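You operate a simulated robot arm through the tools that you are given. There is no shell and no other tool.

You run a simulated robot arm. Do the job below in one go: nothing can be reset, and whatever is moved stays where it is left.

JOB
Gauge both screws on the table and put each in its size's bin.
Fine: slide each into the slot gauge till it wedges; each ends down inside its bin.

The check looks at the end state, three seconds after you hand in, the way a careful person would. Anything else that was tipped, shoved, dropped, spilled or broken makes it a failure.

ROBOT AND FRAMES
A 6-joint arm with a two-finger gripper, fixed in place. Base frame: the origin is at the foot of the arm, x ahead of it, y to its left, z up; the work surface is at about z = 85. Lengths are in cm, angles in degrees, forces in N, time in s.
Its first joint turns from -166.0 to 166.0 degrees. Payload 2.45 kg.
The TCP is the grasp point between the finger pads, 2 cm short of the fingertips. In the tool frame z runs along the fingers and y along their closing line. The gripper opens to 14 cm. The gripper's body begins 16.8 cm behind the TCP.
Orientation is told as [roll, pitch, yaw] about the base's x, y, z axes, in that order, counted from this pose: with the fingers straight down and closing along the base's y, the tool's x points along the base's -x, its y along +y and its z along -z.

CONTROLS
- The arm moves only by the tool step_arm. Its argument "deltas" is text: rows parted by semicolons, each of 7 numbers parted by spaces: the shift along the tool's x, y, z in cm, then the turn, a rotation vector about the tool's x, y, z in degrees, then the gripper command, from -1 (shut) to 1 (fully open), values between in proportion. In form: x y z wx wy wz gripper; .... A call has 1 to 20 rows; each row shifts and turns the commanded pose from where the row before left it, along the tool's axes as they then stand. Rows are played at 5 a second. More than 5 cm and 8.6 degrees between two rows, or a gripper value outside its range, and nothing of the call is played. Where a pose cannot be reached the arm comes as near as it can. A force on the tool above 40 N (or 10 N above the force at the start of the call, whichever is more), or a blocked arm, ends the call early, and 0.2 s more pass. The fingers move at their own pace (about 4.5 cm/s each) and stop on an object; they squeeze with about 26 N. The grip force told is the motor's: it shows also when the fingers shut on nothing. Time passes only in rows, and 0.2 s behind the last, so rows that do not move let the fingers close. It gives the time, the measured TCP pose, the force on the tool (base axes), the opening and the grip force at its end, in the units of the frame above (readings bear some noise), with the torque about the TCP (base axes, N m) and any sound that the robot's microphone picked up.
- Cameras (640 x 400 px; columns grow to the right, rows downward): "scene" is fixed at [5.3, 50.04, 158.15]; the picture's right is [-0.46, -0.89, 0.00], its down [-0.49, 0.25, -0.83] and it looks along [0.74, -0.38, -0.55] (base axes); focal length 335 px, centre (320, 200). "wrist" rides on the gripper at [7.8, 1.1, -20.9] in the tool frame; the picture's right is [-0.14, 0.99, 0.00], its down [-0.92, -0.13, -0.37] and it looks along [-0.36, -0.05, 0.93] (tool axes); focal length 280 px, centre (320, 200). There is no depth. A picture from a camera that has moved, and an enlarged one, comes with that camera's place and axes in the base frame and with its lens.
- snapshot(camera): a new picture of that camera. No time passes.
- close_up(camera, box): a new picture of the part [left, top, right, bottom] of that camera's present view, enlarged. No time passes.
- finish_job(): hands the job in; it is judged then, once.

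Places have to be worked out from the pictures, the camera data and where the tool is seen. Open the gripper and draw the arm clear of the work before you hand the job in, unless the task says otherwise.

The tools are called after "Emit:" as name(argument=value, ...) on one line, values as JSON. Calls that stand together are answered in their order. step_arm: Moves the arm, as the interface text tells. Its arguments: {"type":"object","properties":{"deltas":{"type":"string"}},"required":["deltas"]} The other tools are called the same way: snapshot (camera) takes a picture; close_up (camera, box) takes an enlarged picture of a part of a camera's view; finish_job () hands the job in.

At the start:

```text
time_s: 0.0
tcp_pos: [76.01, 30.14, 115.73]
tcp_rot: [-0.1, -0.1, 0.0]
contact_force: [0.5, 0.0, 0.6]
torque: [0.0, -0.01, 0.01]
width: 14.01
finger_force: 0.1
```

scene: 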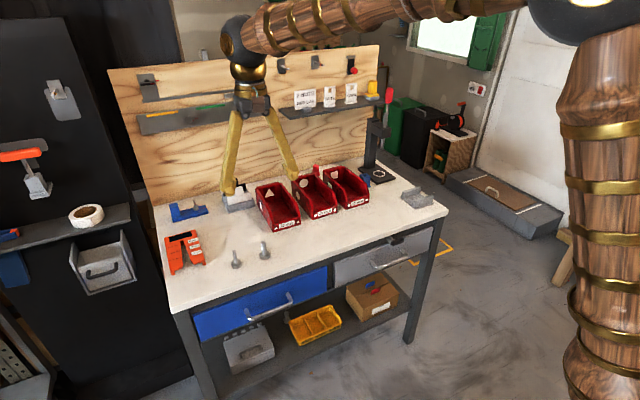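
wrist: 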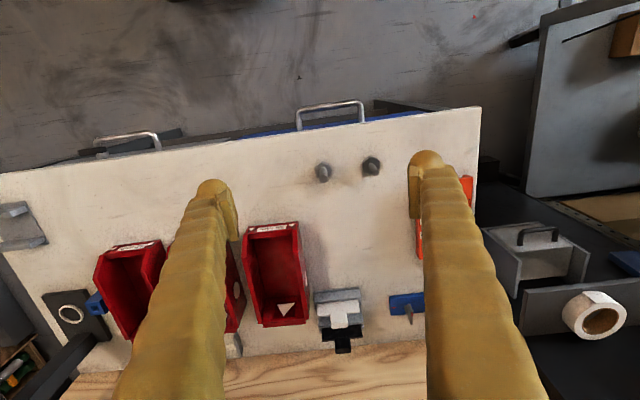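

I start by looking closely at the screws, the gauge and the bins.

Emit:
close_up(camera="scene", box=[150, 160, 310, 280])

Emit:
close_up(camera="scene", box=[240, 70, 400, 240])

Emit:
close_up(camera="wrist", box=[280, 130, 500, 270])

Emit:
close_up(camera="wrist", box=[220, 210, 440, 360])

```text
3.33 times, centred on (230, 220) of scene
camera zoom: at [5.3, 50.04, 158.15], right [-0.46, -0.89, 0.0], down [-0.49, 0.25, -0.83], along [0.74, -0.38, -0.55], focal length 1116 px, centre (620, 133)
```

zoom: 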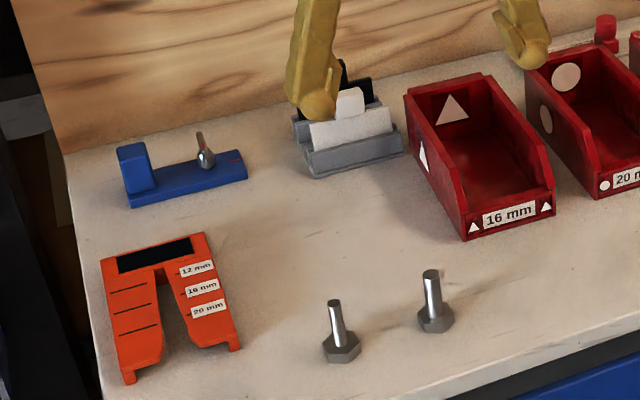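

```text
2.35 times, centred on (320, 155) of scene
camera zoom: at [5.3, 50.04, 158.15], right [-0.46, -0.89, 0.0], down [-0.49, 0.25, -0.83], along [0.74, -0.38, -0.55], focal length 788 px, centre (320, 306)
```

zoom: 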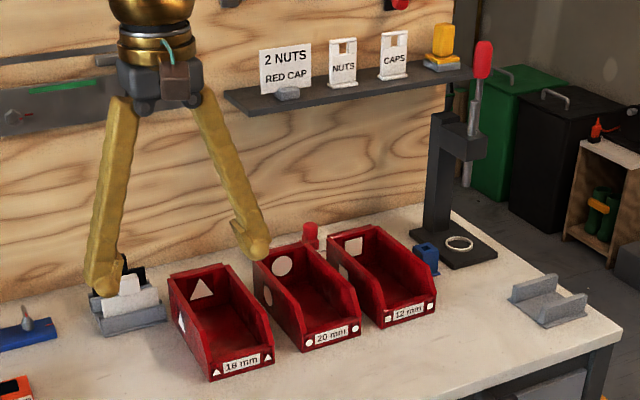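

```text
2.86 times, centred on (390, 200) of wrist
camera zoom: at [68.18, 31.23, 136.48], right [0.14, 0.99, 0.0], down [0.92, -0.13, 0.37], along [0.37, -0.05, -0.93], focal length 801 px, centre (120, 200)
```

zoom: 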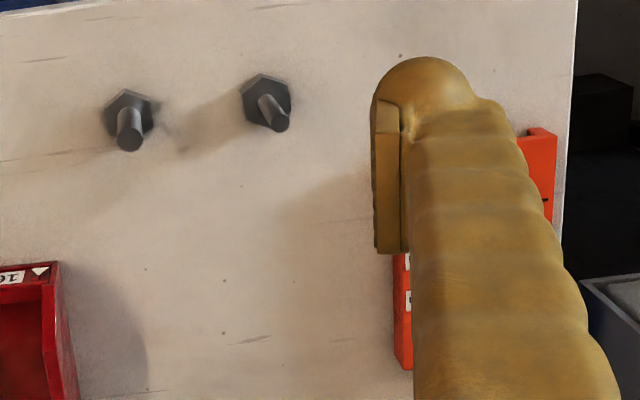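

```text
2.67 times, centred on (330, 285) of wrist
camera zoom: at [68.18, 31.23, 136.48], right [0.14, 0.99, 0.0], down [0.92, -0.13, 0.37], along [0.37, -0.05, -0.93], focal length 748 px, centre (293, -27)
```

zoom: 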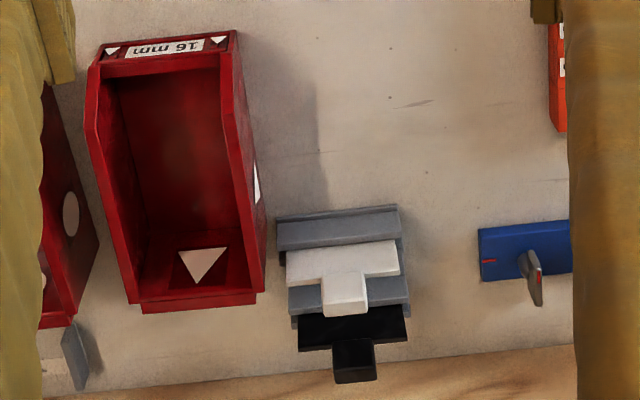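

The screws stand on their heads near (82.3, 38.7) and (82.1, 29.7). The gauge lies around x 88–103, y 47–56, close to the edge of the arm's reach. I move toward it at a safe height for a better view.

Emit:
step_arm(deltas="0 4 1 0 0 0 1; 0 4 1 0 0 0 1; -1 4 1 0 0 0 1; -1 4 1 0 0 0 1; -1 4 1 0 0 0 1; 0 0 0 0 0 0 1")

Emit:
snapshot(camera="wrist")

Emit:
close_up(camera="scene", box=[155, 220, 215, 280])

Emit:
close_up(camera="scene", box=[220, 230, 280, 280])

```text
time_s: 1.4
tcp_pos: [78.94, 50.1, 110.72]
tcp_rot: [0.0, -0.1, 0.0]
contact_force: [0.3, 0.3, -0.6]
torque: [-0.02, 0.0, -0.04]
width: 13.99
finger_force: 0.1
```

```text
taken
camera wrist: at [71.2, 51.28, 131.46], right [0.14, 0.99, 0.0], down [0.92, -0.13, 0.37], along [0.37, -0.05, -0.93], focal length 280 px, centre (320, 200)
```

wrist: 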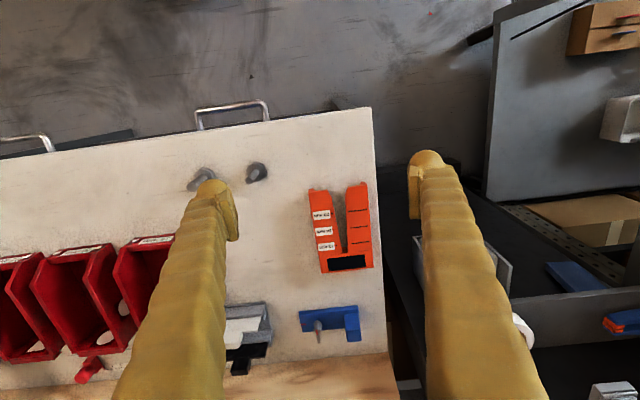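

```text
6.67 times, centred on (185, 250) of scene
camera zoom: at [5.3, 50.04, 158.15], right [-0.46, -0.89, 0.0], down [-0.49, 0.25, -0.83], along [0.74, -0.38, -0.55], focal length 2232 px, centre (1220, -133)
```

zoom: 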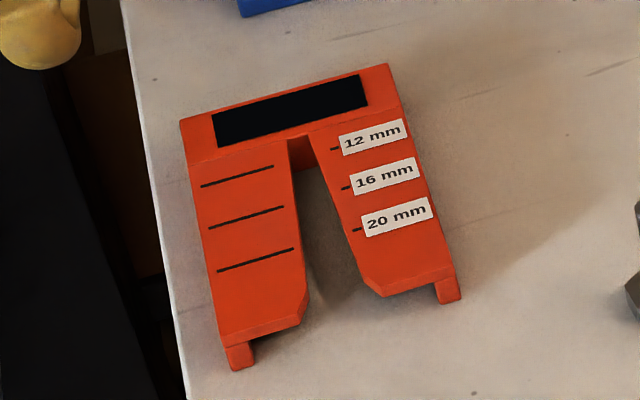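

```text
8.00 times, centred on (250, 255) of scene
camera zoom: at [5.3, 50.04, 158.15], right [-0.46, -0.89, 0.0], down [-0.49, 0.25, -0.83], along [0.74, -0.38, -0.55], focal length 2679 px, centre (880, -240)
```

zoom: 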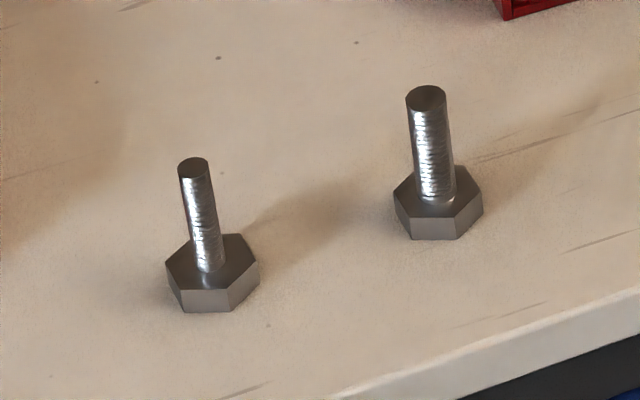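

The gauge is a hollow plate on legs with a tapered slot opening toward the robot, from x≈87.3 at the mouth to about 100 at the apex, on y≈51.5. Each screw's head can slide on the table under the plate while I hold its shank. The far end of the slot is beyond the straight-down reach, so I yaw about 27° and tilt the tool outward.

Emit:
step_arm(deltas="0 0 0 0 0 -6.75 -0.1; 0 0 0 0 0 -6.75 -0.1; 0 0 0 0 0 -6.75 -0.1; 0 0 0 0 0 -6.75 -0.1; 0 0 0 0 -7 0 -0.1; 0 0 0 0 -7 0 -0.1; 0 0 0 0 -7 0 -0.1; 0 0 0 0 -7 0 -0.1; 0 0 0 0 -7 0 -0.1; 0 0 0 0 -7 0 -0.1; 0 0 0 0 0 0 -0.1; 0 0 0 0 0 0 -0.1")

Emit:
snapshot(camera="wrist")

Emit:
snapshot(camera="scene")

```text
time_s: 4.0
tcp_pos: [79.04, 50.16, 110.69]
tcp_rot: [0.0, -42.2, 27.0]
contact_force: [0.9, 0.5, 0.3]
torque: [-0.01, -0.01, -0.05]
width: 6.31
finger_force: 0.1
```

```text
taken
camera wrist: at [60.87, 42.11, 120.86], right [-0.36, 0.93, 0.09], down [0.45, 0.08, 0.89], along [0.82, 0.36, -0.45], focal length 280 px, centre (320, 200)
```

wrist: 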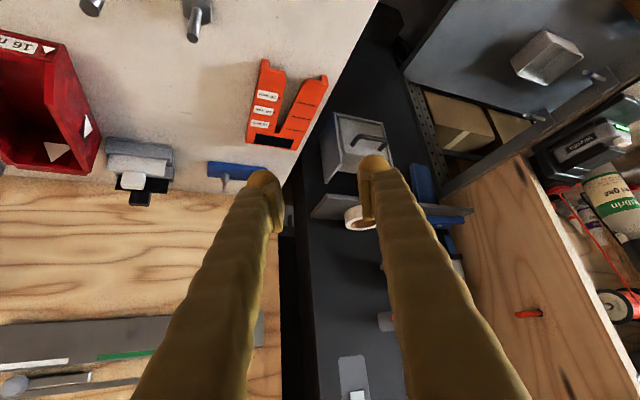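

```text
taken
```

scene: 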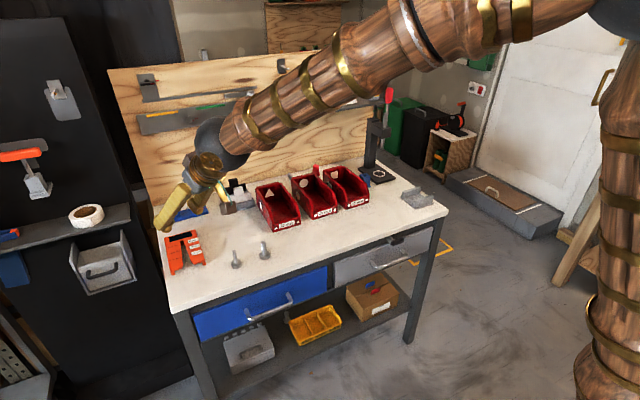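

The orientation is right. I test the reach by hovering well above the deep end of the slot.

Emit:
step_arm(deltas="-0.83 -1.245 3.44 0 0 0 -0.1; -0.83 -1.245 3.44 0 0 0 -0.1; -0.83 -1.245 3.44 0 0 0 -0.1; -0.83 -1.245 3.44 0 0 0 -0.1; -0.83 -1.245 3.44 0 0 0 -0.1; -0.83 -1.245 3.44 0 0 0 -0.1; 0 0 0 0 0 0 -0.1; 0 0 0 0 0 0 -0.1")

Emit:
snapshot(camera="wrist")

Emit:
close_up(camera="scene", box=[140, 160, 260, 280])

```text
time_s: 5.8
tcp_pos: [98.03, 51.37, 98.68]
tcp_rot: [-0.1, -42.1, 27.0]
contact_force: [-0.4, -0.1, 0.1]
torque: [0.02, 0.0, 0.0]
width: 6.29
finger_force: 0.0
```

```text
taken
camera wrist: at [79.88, 43.43, 108.93], right [-0.36, 0.93, 0.09], down [0.45, 0.09, 0.89], along [0.82, 0.36, -0.45], focal length 280 px, centre (320, 200)
```

wrist: 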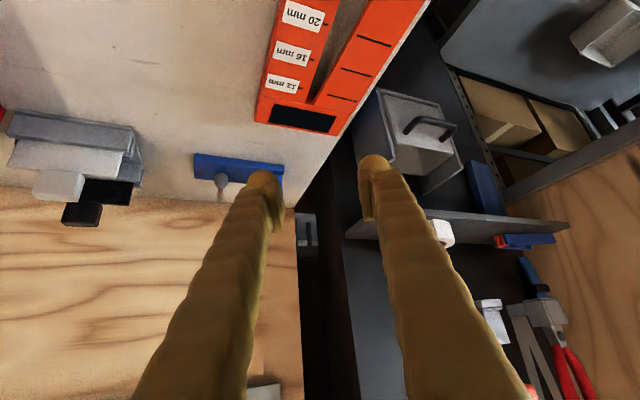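

```text
3.33 times, centred on (200, 220) of scene
camera zoom: at [5.3, 50.04, 158.15], right [-0.46, -0.89, 0.0], down [-0.49, 0.25, -0.83], along [0.74, -0.38, -0.55], focal length 1116 px, centre (720, 133)
```

zoom: 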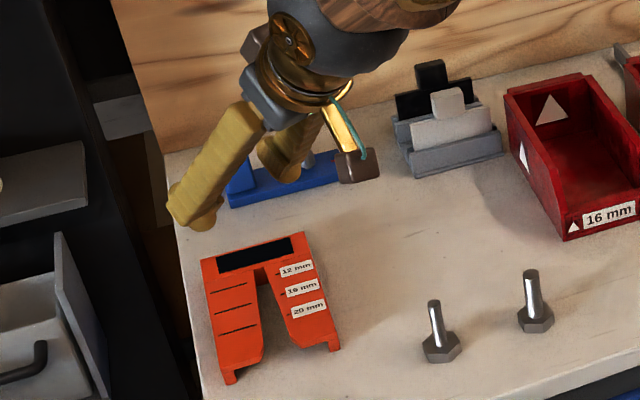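

The deep end is reachable at this tilt. I now go to a hover above the left-hand screw and look at it.

Emit:
step_arm(deltas="2.88 -0.85 -2.68 0 0 0 -0.1; 2.88 -0.85 -2.68 0 0 0 -0.1; 2.88 -0.85 -2.68 0 0 0 -0.1; 2.88 -0.85 -2.68 0 0 0 -0.1; 2.88 -0.85 -2.68 0 0 0 -0.1; 0 0 0 0 0 0 -0.1; 0 0 0 0 0 0 -0.1")

Emit:
snapshot(camera="wrist")

Emit:
close_up(camera="scene", box=[200, 190, 300, 280])

```text
time_s: 7.4
tcp_pos: [82.34, 38.62, 99.1]
tcp_rot: [-0.1, -42.0, 27.0]
contact_force: [0.3, 0.5, -0.2]
torque: [0.0, 0.0, 0.01]
width: 6.34
finger_force: 0.1
```

```text
taken
camera wrist: at [64.31, 30.71, 109.23], right [-0.36, 0.93, 0.09], down [0.45, 0.09, 0.89], along [0.82, 0.36, -0.45], focal length 280 px, centre (320, 200)
```

wrist: 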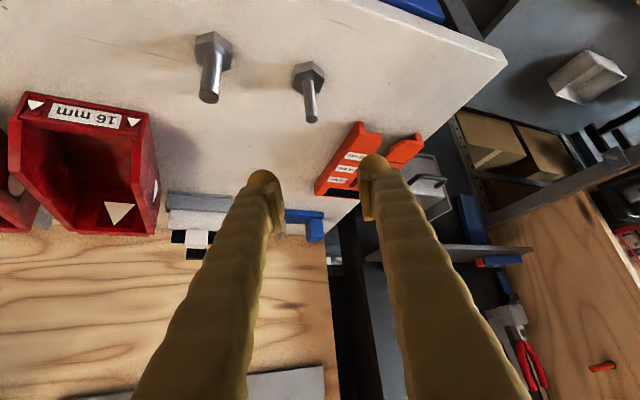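

```text
4.44 times, centred on (250, 235) of scene
camera zoom: at [5.3, 50.04, 158.15], right [-0.46, -0.89, 0.0], down [-0.49, 0.25, -0.83], along [0.74, -0.38, -0.55], focal length 1488 px, centre (631, 44)
```

zoom: 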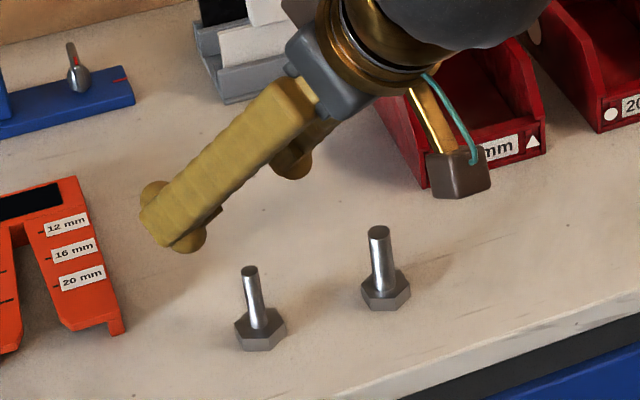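

The screw sits almost centred between the fingers (about 0.2 cm off across). I descend straight to about z 90.6, straddling the shank, and check before closing.

Emit:
step_arm(deltas="1.42 0 1.58 0 0 0 -0.1; 1.42 0 1.58 0 0 0 -0.1; 1.42 0 1.58 0 0 0 -0.1; 1.43 0 1.58 0 0 0 -0.1; 0 0 0 0 0 0 -0.1")

Emit:
snapshot(camera="wrist")

Emit:
close_up(camera="scene", box=[200, 190, 300, 280])

```text
time_s: 8.6
tcp_pos: [82.08, 39.14, 94.99]
tcp_rot: [0.3, -41.9, 27.4]
contact_force: [0.0, -0.8, 0.2]
torque: [-0.03, 0.01, -0.04]
width: 6.33
finger_force: 0.0
out of reach, approached as far as the arm can: row 1, 2, 3, 4
```

```text
taken
camera wrist: at [64.2, 31.01, 105.25], right [-0.37, 0.93, 0.1], down [0.45, 0.09, 0.89], along [0.81, 0.37, -0.45], focal length 280 px, centre (320, 200)
```

wrist: 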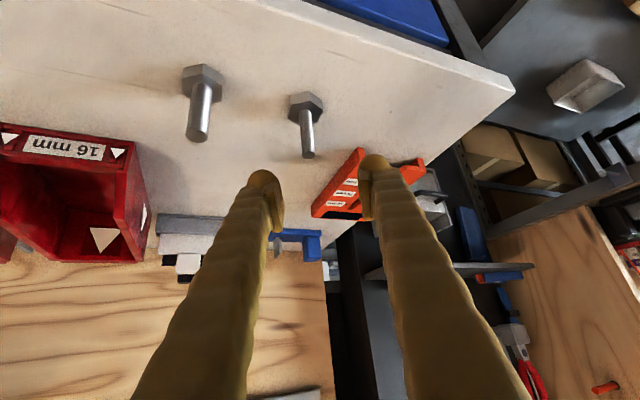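

```text
4.44 times, centred on (250, 235) of scene
camera zoom: at [5.3, 50.04, 158.15], right [-0.46, -0.89, 0.0], down [-0.49, 0.25, -0.83], along [0.74, -0.38, -0.55], focal length 1488 px, centre (631, 44)
```

zoom: 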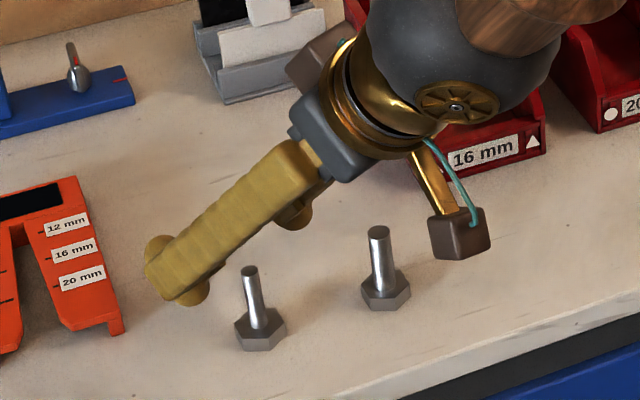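

The arm could not go lower than z≈95 at 42° of tilt, probably because the wrist is nearly in line with the forearm. I back up and reduce the tilt to about 30°, which should serve at both the screw and the gauge.

Emit:
step_arm(deltas="-1.42 0 -1.58 0 0 0 -0.1; -1.42 0 -1.58 0 0 0 -0.1; -1.42 0 -1.58 0 0 0 -0.1; -1.43 0 -1.58 0 0 0 -0.1; 0 0 0 0 6 0 -0.1; 0 0 0 0 6 0 -0.1; 0 0 0 0 0 0 -0.1; 0 0 0 0 0 0 -0.1")

Emit:
snapshot(camera="wrist")

```text
time_s: 10.4
tcp_pos: [81.94, 39.72, 98.84]
tcp_rot: [-0.1, -30.0, 27.0]
contact_force: [1.2, -0.5, -0.6]
torque: [-0.02, -0.01, -0.03]
width: 6.3
finger_force: 0.0
out of reach, approached as far as the arm can: row 1, 2, 3, 4
```

```text
taken
camera wrist: at [66.2, 32.92, 112.92], right [-0.34, 0.94, 0.07], down [0.6, 0.16, 0.78], along [0.72, 0.31, -0.62], focal length 280 px, centre (320, 200)
```

wrist: 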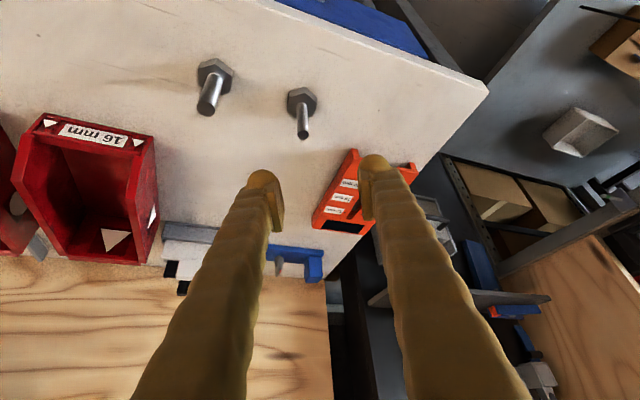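

Now at 30° tilt. I judge the screw to be at about (82.0, 38.5), so I shift across by −1.05 cm and go half of the way down to see if it is reachable.

Emit:
step_arm(deltas="0.4 -1.05 -0.25 0 0 0 -0.1; 0.95 0 1.65 0 0 0 -0.1; 0.95 0 1.65 0 0 0 -0.1; 0 0 0 0 0 0 -0.1; 0 0 0 0 0 0 -0.1")

Emit:
snapshot(camera="wrist")

```text
time_s: 11.6
tcp_pos: [82.1, 38.55, 95.11]
tcp_rot: [-0.1, -29.9, 27.0]
contact_force: [0.2, -0.3, 0.0]
torque: [0.0, 0.02, 0.0]
width: 6.3
finger_force: 0.0
```

```text
taken
camera wrist: at [66.27, 31.75, 109.12], right [-0.34, 0.94, 0.07], down [0.6, 0.16, 0.78], along [0.72, 0.31, -0.62], focal length 280 px, centre (320, 200)
```

wrist: 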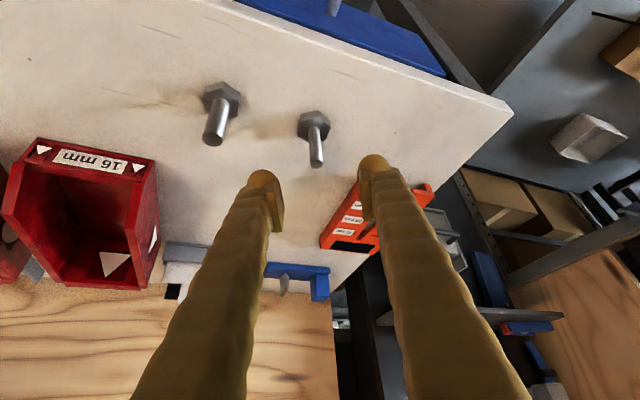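

Centred well (tip at column 317, between pads at about 275 and 365). I descend to z≈90.6.

Emit:
step_arm(deltas="0.75 0 1.3 0 0 0 -0.1; 0.75 0 1.3 0 0 0 -0.1; 0.75 0 1.3 0 0 0 -0.1; 0 0 0 0 0 0 -0.1; 0 0 0 0 0 0 -0.1")

Emit:
snapshot(camera="wrist")

Emit:
close_up(camera="scene", box=[200, 190, 300, 280])

```text
time_s: 12.8
tcp_pos: [82.13, 38.61, 90.5]
tcp_rot: [-0.2, -29.9, 27.1]
contact_force: [-0.1, 0.8, 0.0]
torque: [0.01, 0.01, 0.04]
width: 6.31
finger_force: 0.0
```

```text
taken
camera wrist: at [66.26, 31.8, 104.57], right [-0.34, 0.94, 0.07], down [0.6, 0.16, 0.78], along [0.72, 0.31, -0.62], focal length 280 px, centre (320, 200)
```

wrist: 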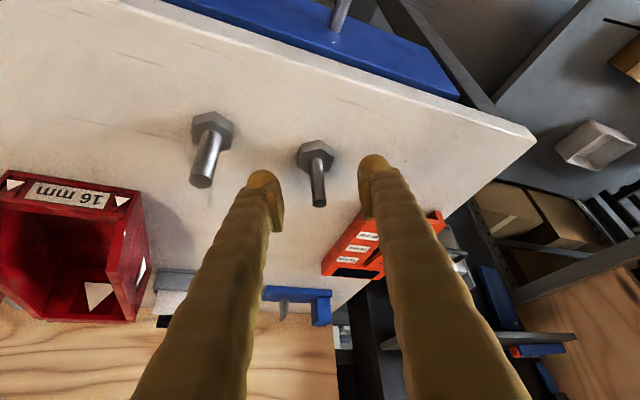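

```text
4.44 times, centred on (250, 235) of scene
camera zoom: at [5.3, 50.04, 158.15], right [-0.46, -0.89, 0.0], down [-0.49, 0.25, -0.83], along [0.74, -0.38, -0.55], focal length 1488 px, centre (631, 44)
```

zoom: 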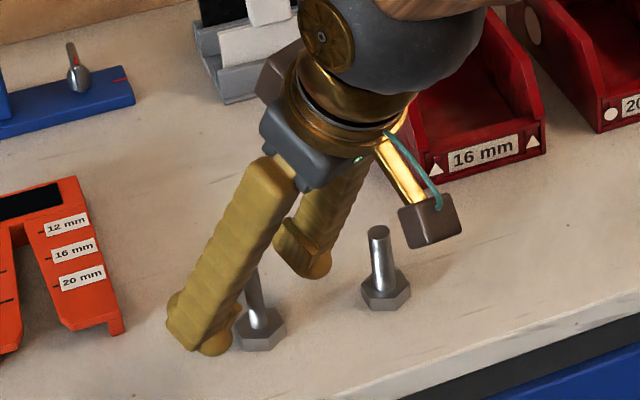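

The shank is between the pads, so I close.

Emit:
step_arm(deltas="0 0 0 0 0 0 -1; 0 0 0 0 0 0 -1; 0 0 0 0 0 0 -1; 0 0 0 0 0 0 -1; 0 0 0 0 0 0 -1")

Emit:
close_up(camera="wrist", box=[220, 100, 420, 260])

Emit:
close_up(camera="scene", box=[200, 190, 300, 280])

```text
time_s: 14.0
tcp_pos: [82.13, 38.6, 90.42]
tcp_rot: [-0.1, -30.0, 27.0]
contact_force: [0.0, -0.5, 0.8]
torque: [0.01, 0.01, -0.02]
width: 0.98
finger_force: 26.0
```

```text
2.50 times, centred on (320, 180) of wrist
camera zoom: at [66.26, 31.8, 104.58], right [-0.34, 0.94, 0.07], down [0.6, 0.16, 0.78], along [0.72, 0.31, -0.62], focal length 701 px, centre (320, 250)
```

zoom: 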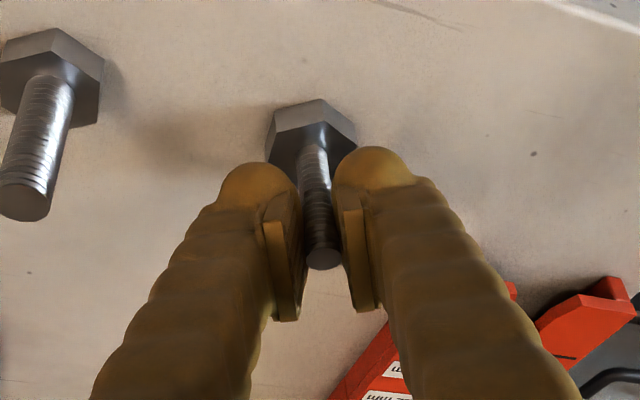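

```text
4.44 times, centred on (250, 235) of scene
camera zoom: at [5.3, 50.04, 158.15], right [-0.46, -0.89, 0.0], down [-0.49, 0.25, -0.83], along [0.74, -0.38, -0.55], focal length 1488 px, centre (631, 44)
```

zoom: 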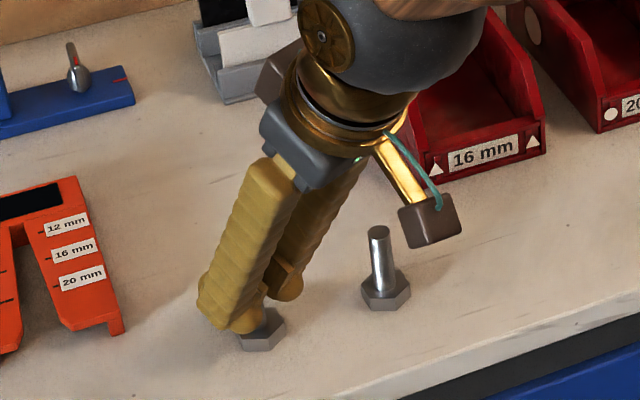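

It is gripped on the shank (opening 0.98 cm). Before moving I check the gauge's leg height against the head height.

Emit:
close_up(camera="scene", box=[168, 240, 208, 278])

Emit:
close_up(camera="scene", box=[225, 235, 265, 273])

```text
10.53 times, centred on (188, 259) of scene
camera zoom: at [5.3, 50.04, 158.15], right [-0.46, -0.89, 0.0], down [-0.49, 0.25, -0.83], along [0.74, -0.38, -0.55], focal length 3524 px, centre (1710, -421)
```

zoom: 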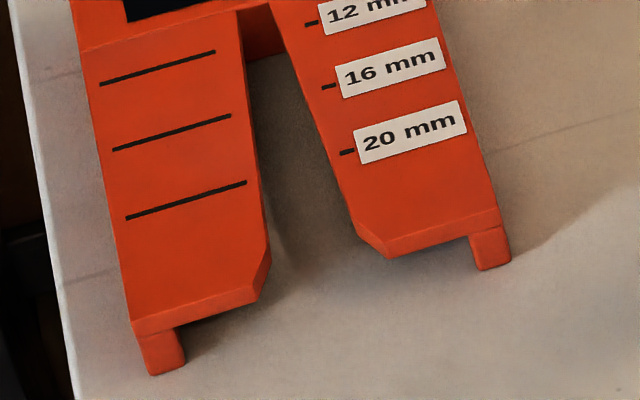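

```text
10.53 times, centred on (245, 254) of scene
camera zoom: at [5.3, 50.04, 158.15], right [-0.46, -0.89, 0.0], down [-0.49, 0.25, -0.83], along [0.74, -0.38, -0.55], focal length 3524 px, centre (1110, -368)
```

zoom: 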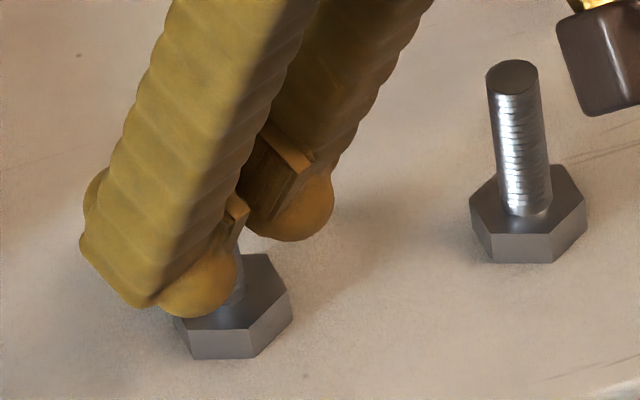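

The plate is about 0.5 cm thick with 1.3 cm of clearance, and the head is about 0.93 cm high, so the head fits underneath. The fingertip bulges look barely above plate height, so I regrip about 0.9 cm higher on the shank.

Emit:
step_arm(deltas="0 0 0 0 0 0 -0.6; 0 0 0 0 0 0 -0.6; 0 0 0 0 0 0 -0.6; -0.45 0 -0.78 0 0 0 -0.6; 0 0 0 0 0 0 -0.6; 0 0 0 0 0 0 -1; 0 0 0 0 0 0 -1; 0 0 0 0 0 0 -1; 0 0 0 0 0 0 -1")

Emit:
close_up(camera="wrist", box=[220, 100, 420, 260])

Emit:
close_up(camera="scene", box=[225, 235, 265, 273])

```text
time_s: 16.0
tcp_pos: [82.08, 38.62, 91.46]
tcp_rot: [-0.1, -30.0, 27.0]
contact_force: [1.4, -0.4, 0.0]
torque: [0.0, -0.05, -0.02]
width: 0.99
finger_force: 26.1
```

```text
2.50 times, centred on (320, 180) of wrist
camera zoom: at [66.25, 31.79, 105.5], right [-0.34, 0.94, 0.07], down [0.6, 0.16, 0.78], along [0.72, 0.31, -0.62], focal length 701 px, centre (320, 250)
```

zoom: 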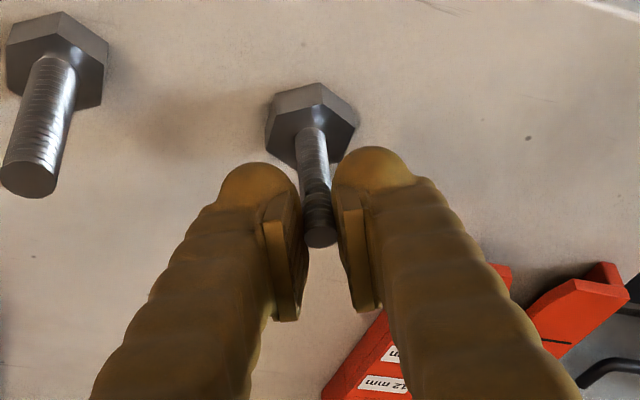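

```text
10.53 times, centred on (245, 254) of scene
camera zoom: at [5.3, 50.04, 158.15], right [-0.46, -0.89, 0.0], down [-0.49, 0.25, -0.83], along [0.74, -0.38, -0.55], focal length 3524 px, centre (1110, -368)
```

zoom: 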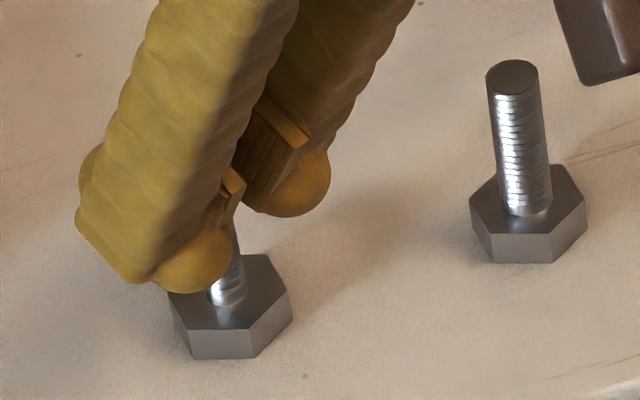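

Good grip higher up. I lift 0.15 cm and carry the screw across to in front of the slot mouth, at about (82, 52).

Emit:
step_arm(deltas="-0.1 0 -0.17 0 0 0 -1; -1.33 2.98 0.76 0 0 0 -1; -1.33 2.98 0.76 0 0 0 -1; -1.33 2.98 0.76 0 0 0 -1; -1.33 2.98 0.76 0 0 0 -1; 0 0 0 0 0 0 -1; 0 0 0 0 0 0 -1")

Emit:
snapshot(camera="wrist")

Emit:
close_up(camera="wrist", box=[220, 100, 420, 260])

Emit:
close_up(camera="scene", box=[150, 200, 240, 290])

```text
time_s: 17.6
tcp_pos: [82.14, 52.01, 91.77]
tcp_rot: [-0.1, -30.0, 27.1]
contact_force: [0.3, -0.3, -1.3]
torque: [-0.02, 0.01, -0.02]
width: 0.99
finger_force: 26.3
```

```text
taken
camera wrist: at [66.27, 45.19, 105.74], right [-0.34, 0.94, 0.07], down [0.6, 0.16, 0.78], along [0.72, 0.31, -0.62], focal length 280 px, centre (320, 200)
```

wrist: 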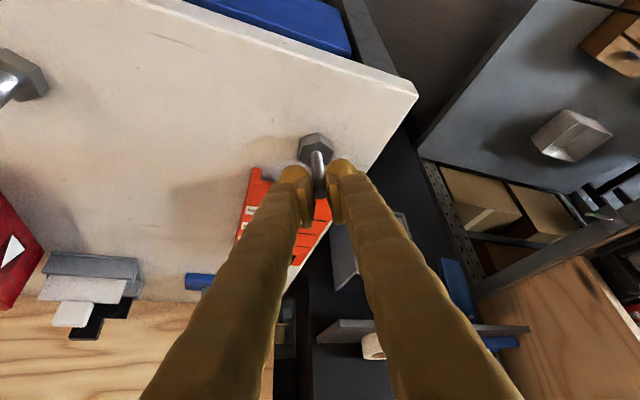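

```text
2.50 times, centred on (320, 180) of wrist
camera zoom: at [66.27, 45.19, 105.74], right [-0.34, 0.94, 0.07], down [0.6, 0.16, 0.78], along [0.72, 0.31, -0.62], focal length 701 px, centre (320, 250)
```

zoom: 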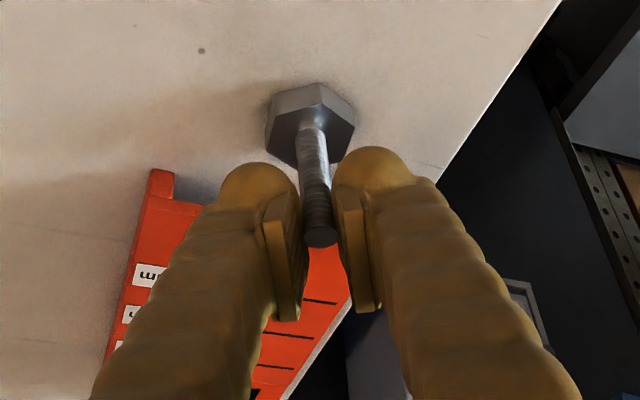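

```text
4.44 times, centred on (195, 245) of scene
camera zoom: at [5.3, 50.04, 158.15], right [-0.46, -0.89, 0.0], down [-0.49, 0.25, -0.83], along [0.74, -0.38, -0.55], focal length 1488 px, centre (876, 0)
```

zoom: 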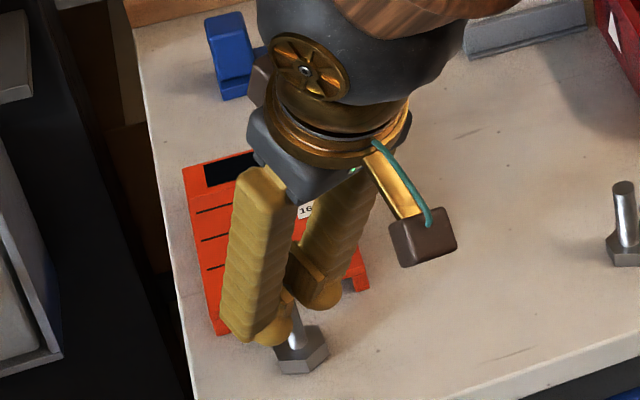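

Screw held upright and roughly in line with the slot, whose centre I now put at y≈51.8. I advance to x≈85 and look again before entering.

Emit:
step_arm(deltas="-1.06 -0.72 0.67 0 0 0 -1; -1.06 -0.72 0.67 0 0 0 -1; 0 0 0 0 0 0 -1; 0 0 0 0 0 0 -1")

Emit:
close_up(camera="wrist", box=[220, 100, 420, 260])

Emit:
close_up(camera="scene", box=[165, 230, 215, 280])

```text
time_s: 18.6
tcp_pos: [84.98, 51.84, 91.64]
tcp_rot: [-0.2, -30.0, 27.1]
contact_force: [-0.9, -0.7, -0.1]
torque: [0.0, 0.0, 0.03]
width: 0.99
finger_force: 26.1
```

```text
2.50 times, centred on (320, 180) of wrist
camera zoom: at [69.18, 45.01, 105.67], right [-0.34, 0.94, 0.07], down [0.6, 0.16, 0.78], along [0.72, 0.31, -0.62], focal length 701 px, centre (320, 250)
```

zoom: 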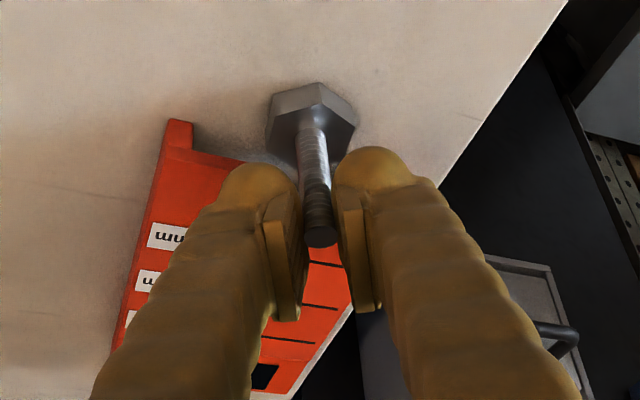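

```text
8.00 times, centred on (190, 255) of scene
camera zoom: at [5.3, 50.04, 158.15], right [-0.46, -0.89, 0.0], down [-0.49, 0.25, -0.83], along [0.74, -0.38, -0.55], focal length 2679 px, centre (1360, -240)
```

zoom: 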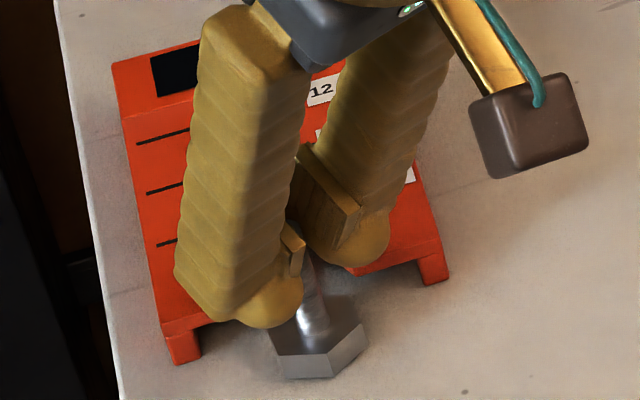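

The head is in line with the slot mouth. I slide it +3 cm in x in small steps and watch the forces.

Emit:
step_arm(deltas="-0.772 -0.454 0.4455 0 0 0 -1; -0.772 -0.454 0.4455 0 0 0 -1; -0.772 -0.454 0.4455 0 0 0 -1; 0 0 0 0 0 0 -1")

Emit:
close_up(camera="wrist", box=[220, 100, 420, 260])

Emit:
close_up(camera="scene", box=[165, 230, 215, 280])

```text
time_s: 19.6
tcp_pos: [88.02, 51.77, 91.72]
tcp_rot: [-0.1, -30.0, 26.9]
contact_force: [-1.4, 0.4, -0.8]
torque: [0.0, 0.0, 0.01]
width: 0.98
finger_force: 26.6
```

```text
2.50 times, centred on (320, 180) of wrist
camera zoom: at [72.18, 45.04, 105.64], right [-0.34, 0.94, 0.07], down [0.6, 0.16, 0.78], along [0.72, 0.31, -0.62], focal length 701 px, centre (320, 250)
```

zoom: 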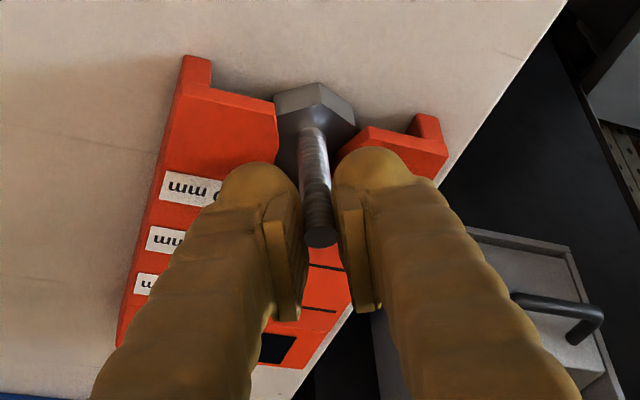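

```text
8.00 times, centred on (190, 255) of scene
camera zoom: at [5.3, 50.04, 158.15], right [-0.46, -0.89, 0.0], down [-0.49, 0.25, -0.83], along [0.74, -0.38, -0.55], focal length 2679 px, centre (1360, -240)
```

zoom: 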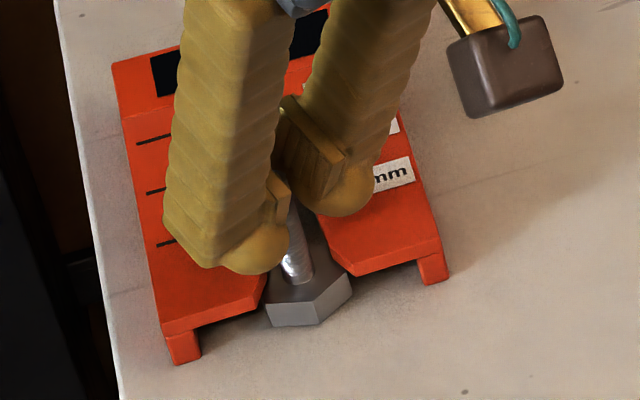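

The head is passing under the plate and the shank is centred in the mouth. I keep sliding in.

Emit:
step_arm(deltas="-0.772 -0.454 0.4455 0 0 0 -1; -0.772 -0.454 0.4455 0 0 0 -1; -0.772 -0.454 0.4455 0 0 0 -1; -0.772 -0.454 0.4455 0 0 0 -1; 0 0 0 0 0 0 -1")

Emit:
close_up(camera="wrist", box=[220, 60, 420, 220])

Emit:
close_up(camera="scene", box=[165, 230, 215, 280])

```text
time_s: 20.8
tcp_pos: [92.12, 51.94, 91.56]
tcp_rot: [0.0, -29.9, 27.0]
contact_force: [1.0, 1.2, -0.7]
torque: [0.02, 0.01, 0.02]
width: 0.99
finger_force: 25.7
```

```text
2.50 times, centred on (320, 140) of wrist
camera zoom: at [76.18, 45.07, 105.61], right [-0.34, 0.94, 0.07], down [0.6, 0.16, 0.78], along [0.72, 0.31, -0.62], focal length 701 px, centre (320, 350)
```

zoom: 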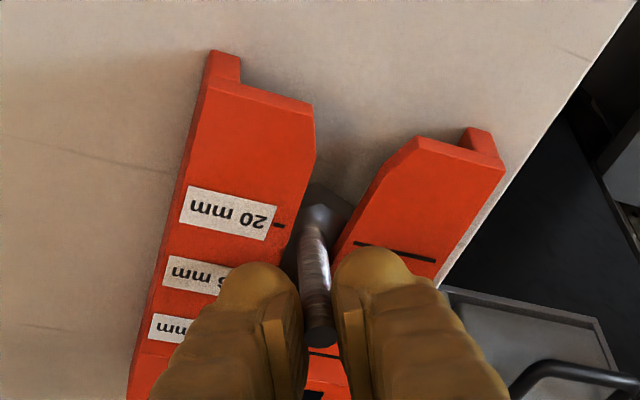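

```text
8.00 times, centred on (190, 255) of scene
camera zoom: at [5.3, 50.04, 158.15], right [-0.46, -0.89, 0.0], down [-0.49, 0.25, -0.83], along [0.74, -0.38, -0.55], focal length 2679 px, centre (1360, -240)
```

zoom: 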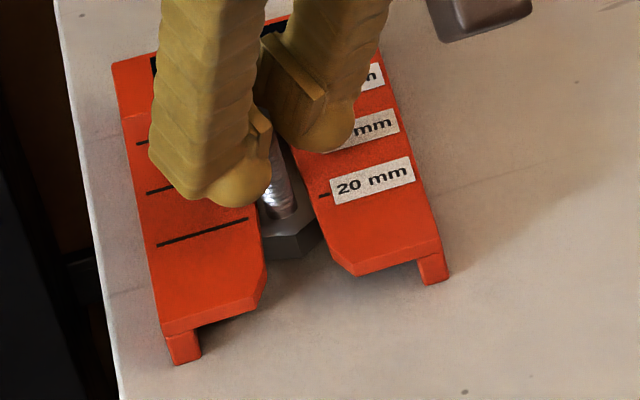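

It passed the 20 mm mark with plenty of play. I slide on past the 16 mm mark.

Emit:
step_arm(deltas="-0.772 -0.454 0.4455 0 0 0 -1; -0.772 -0.454 0.4455 0 0 0 -1; -0.772 -0.454 0.4455 0 0 0 -1; -0.386 -0.227 0.223 0 0 0 -1; 0 0 0 0 0 0 -1")

Emit:
close_up(camera="wrist", box=[220, 60, 420, 220])

Emit:
close_up(camera="scene", box=[165, 230, 215, 280])

```text
time_s: 22.0
tcp_pos: [95.42, 51.79, 91.7]
tcp_rot: [-0.2, -30.1, 27.0]
contact_force: [-1.6, -1.9, -1.3]
torque: [-0.06, 0.0, 0.0]
width: 0.99
finger_force: 25.7
```

```text
2.50 times, centred on (320, 140) of wrist
camera zoom: at [79.7, 45.1, 105.62], right [-0.34, 0.94, 0.07], down [0.6, 0.16, 0.78], along [0.72, 0.31, -0.62], focal length 701 px, centre (320, 350)
```

zoom: 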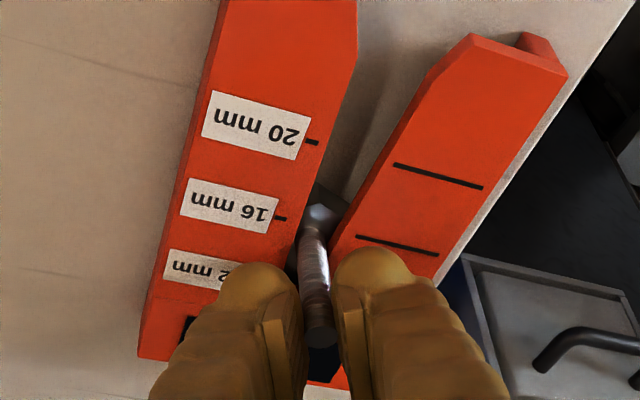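

```text
8.00 times, centred on (190, 255) of scene
camera zoom: at [5.3, 50.04, 158.15], right [-0.46, -0.89, 0.0], down [-0.49, 0.25, -0.83], along [0.74, -0.38, -0.55], focal length 2679 px, centre (1360, -240)
```

zoom: 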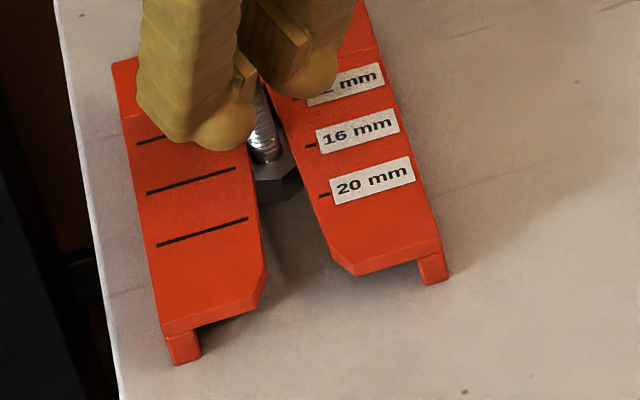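

Near the 16 mm mark there is still play. I go on in half-centimetre steps.

Emit:
step_arm(deltas="-0.386 -0.227 0.223 0 0 0 -1; -0.386 -0.227 0.223 0 0 0 -1; -0.386 -0.227 0.223 0 0 0 -1; 0 0 0 0 0 0 -1")

Emit:
close_up(camera="wrist", box=[220, 60, 420, 220])

Emit:
close_up(camera="scene", box=[165, 230, 215, 280])

```text
time_s: 23.0
tcp_pos: [97.06, 51.92, 91.57]
tcp_rot: [-0.1, -30.0, 27.0]
contact_force: [-1.4, -3.3, -0.9]
torque: [-0.22, 0.02, -0.03]
width: 0.99
finger_force: 25.5
```

```text
2.50 times, centred on (320, 140) of wrist
camera zoom: at [81.25, 45.07, 105.59], right [-0.34, 0.94, 0.07], down [0.6, 0.16, 0.78], along [0.72, 0.31, -0.62], focal length 701 px, centre (320, 350)
```

zoom: 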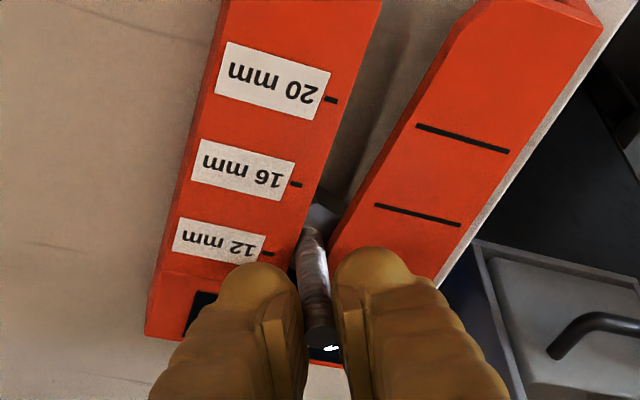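

```text
8.00 times, centred on (190, 255) of scene
camera zoom: at [5.3, 50.04, 158.15], right [-0.46, -0.89, 0.0], down [-0.49, 0.25, -0.83], along [0.74, -0.38, -0.55], focal length 2679 px, centre (1360, -240)
```

zoom: 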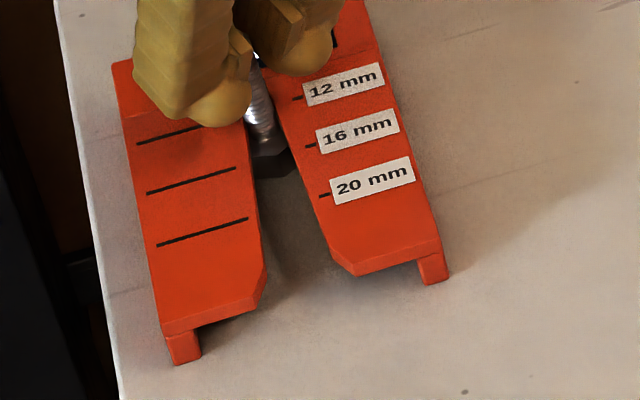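

The shank lightly touches the +y wall (−3.3 N in y). I shift −0.12 cm in y and continue by fine steps to wedge it near the 12 mm mark.

Emit:
step_arm(deltas="0.047 -0.107 -0.027 0 0 0 -1; -0.232 -0.136 0.134 0 0 0 -1; -0.232 -0.136 0.134 0 0 0 -1; 0 0 0 0 0 0 -1")

Emit:
close_up(camera="wrist", box=[220, 60, 420, 220])

```text
time_s: 24.0
tcp_pos: [97.64, 51.8, 91.4]
tcp_rot: [-0.1, -30.0, 27.1]
contact_force: [-4.4, -1.1, -0.8]
torque: [-0.1, 0.21, -0.02]
width: 1.01
finger_force: 25.7
```

```text
2.50 times, centred on (320, 140) of wrist
camera zoom: at [81.8, 44.92, 105.61], right [-0.34, 0.94, 0.07], down [0.6, 0.16, 0.78], along [0.72, 0.31, -0.62], focal length 701 px, centre (320, 350)
```

zoom: 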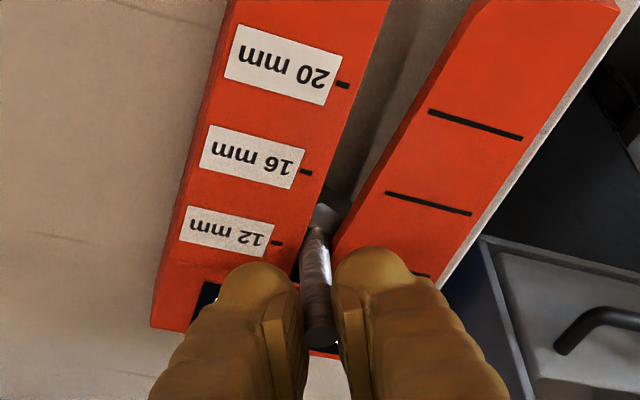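

The x force is now −4.4 N, so it is wedging right at the 12 mm mark. I nudge slightly more to confirm.

Emit:
step_arm(deltas="-0.116 -0.068 0.067 0 0 0 -1; 0 0 0 0 0 0 -1")

Emit:
close_up(camera="wrist", box=[220, 60, 420, 220])

Emit:
close_up(camera="scene", box=[165, 230, 215, 280])

```text
time_s: 24.6
tcp_pos: [97.86, 51.71, 91.48]
tcp_rot: [-0.1, -30.0, 26.9]
contact_force: [-13.5, -3.7, -0.4]
torque: [-0.26, 0.69, 0.0]
width: 1.03
finger_force: 25.7
```

```text
2.50 times, centred on (320, 140) of wrist
camera zoom: at [81.94, 44.9, 105.61], right [-0.34, 0.94, 0.07], down [0.6, 0.16, 0.78], along [0.72, 0.31, -0.62], focal length 701 px, centre (320, 350)
```

zoom: 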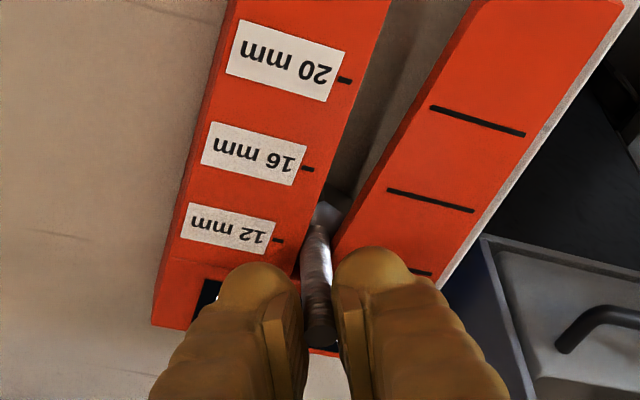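

```text
8.00 times, centred on (190, 255) of scene
camera zoom: at [5.3, 50.04, 158.15], right [-0.46, -0.89, 0.0], down [-0.49, 0.25, -0.83], along [0.74, -0.38, -0.55], focal length 2679 px, centre (1360, -240)
```

zoom: 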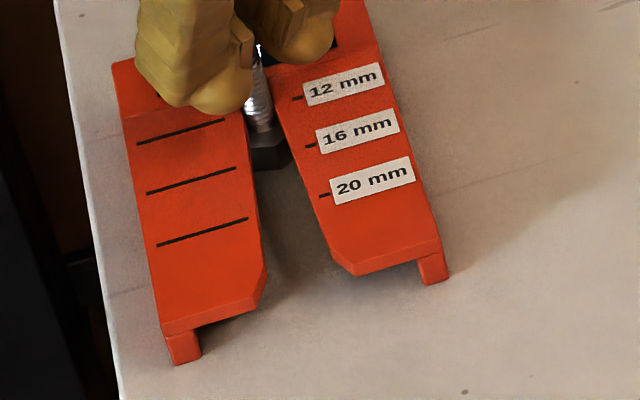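

−13.5 N with hardly any advance: wedged exactly at the 12 mm mark, and the gauge has not moved. This screw is 12 mm. I draw it back out along −x.

Emit:
step_arm(deltas="0.232 0.136 -0.134 0 0 0 -1; 0.386 0.227 -0.223 0 0 0 -1; 0.772 0.454 -0.4455 0 0 0 -1; 0.772 0.454 -0.4455 0 0 0 -1; 0.772 0.454 -0.4455 0 0 0 -1; 0.772 0.454 -0.4455 0 0 0 -1; 0.772 0.454 -0.4455 0 0 0 -1; 0.772 0.454 -0.4455 0 0 0 -1; 0 0 0 0 0 0 -1")

Emit:
close_up(camera="scene", box=[165, 230, 215, 280])

Emit:
close_up(camera="wrist", box=[220, 60, 420, 220])

```text
time_s: 26.6
tcp_pos: [91.02, 51.81, 91.65]
tcp_rot: [-0.1, -30.1, 26.9]
contact_force: [-0.1, 0.7, -1.0]
torque: [0.01, 0.02, 0.0]
width: 0.99
finger_force: 26.0
```

```text
8.00 times, centred on (190, 255) of scene
camera zoom: at [5.3, 50.04, 158.15], right [-0.46, -0.89, 0.0], down [-0.49, 0.25, -0.83], along [0.74, -0.38, -0.55], focal length 2679 px, centre (1360, -240)
```

zoom: 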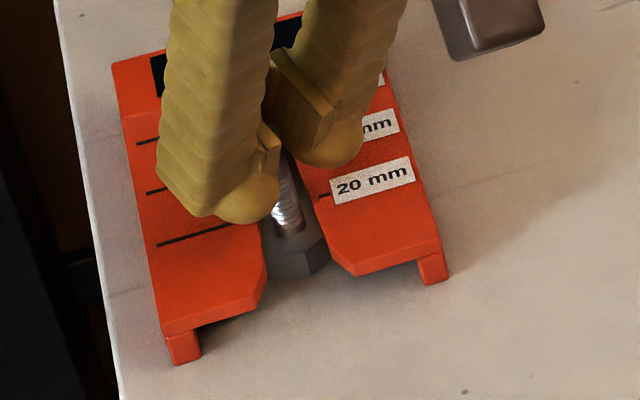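

```text
2.50 times, centred on (320, 140) of wrist
camera zoom: at [75.14, 44.93, 105.6], right [-0.34, 0.94, 0.07], down [0.6, 0.16, 0.78], along [0.72, 0.31, -0.62], focal length 701 px, centre (320, 350)
```

zoom: 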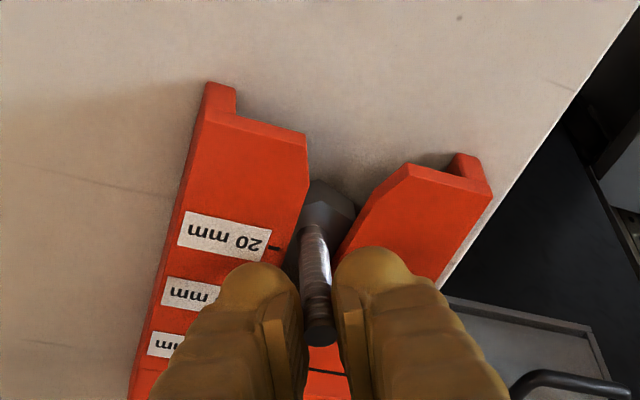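

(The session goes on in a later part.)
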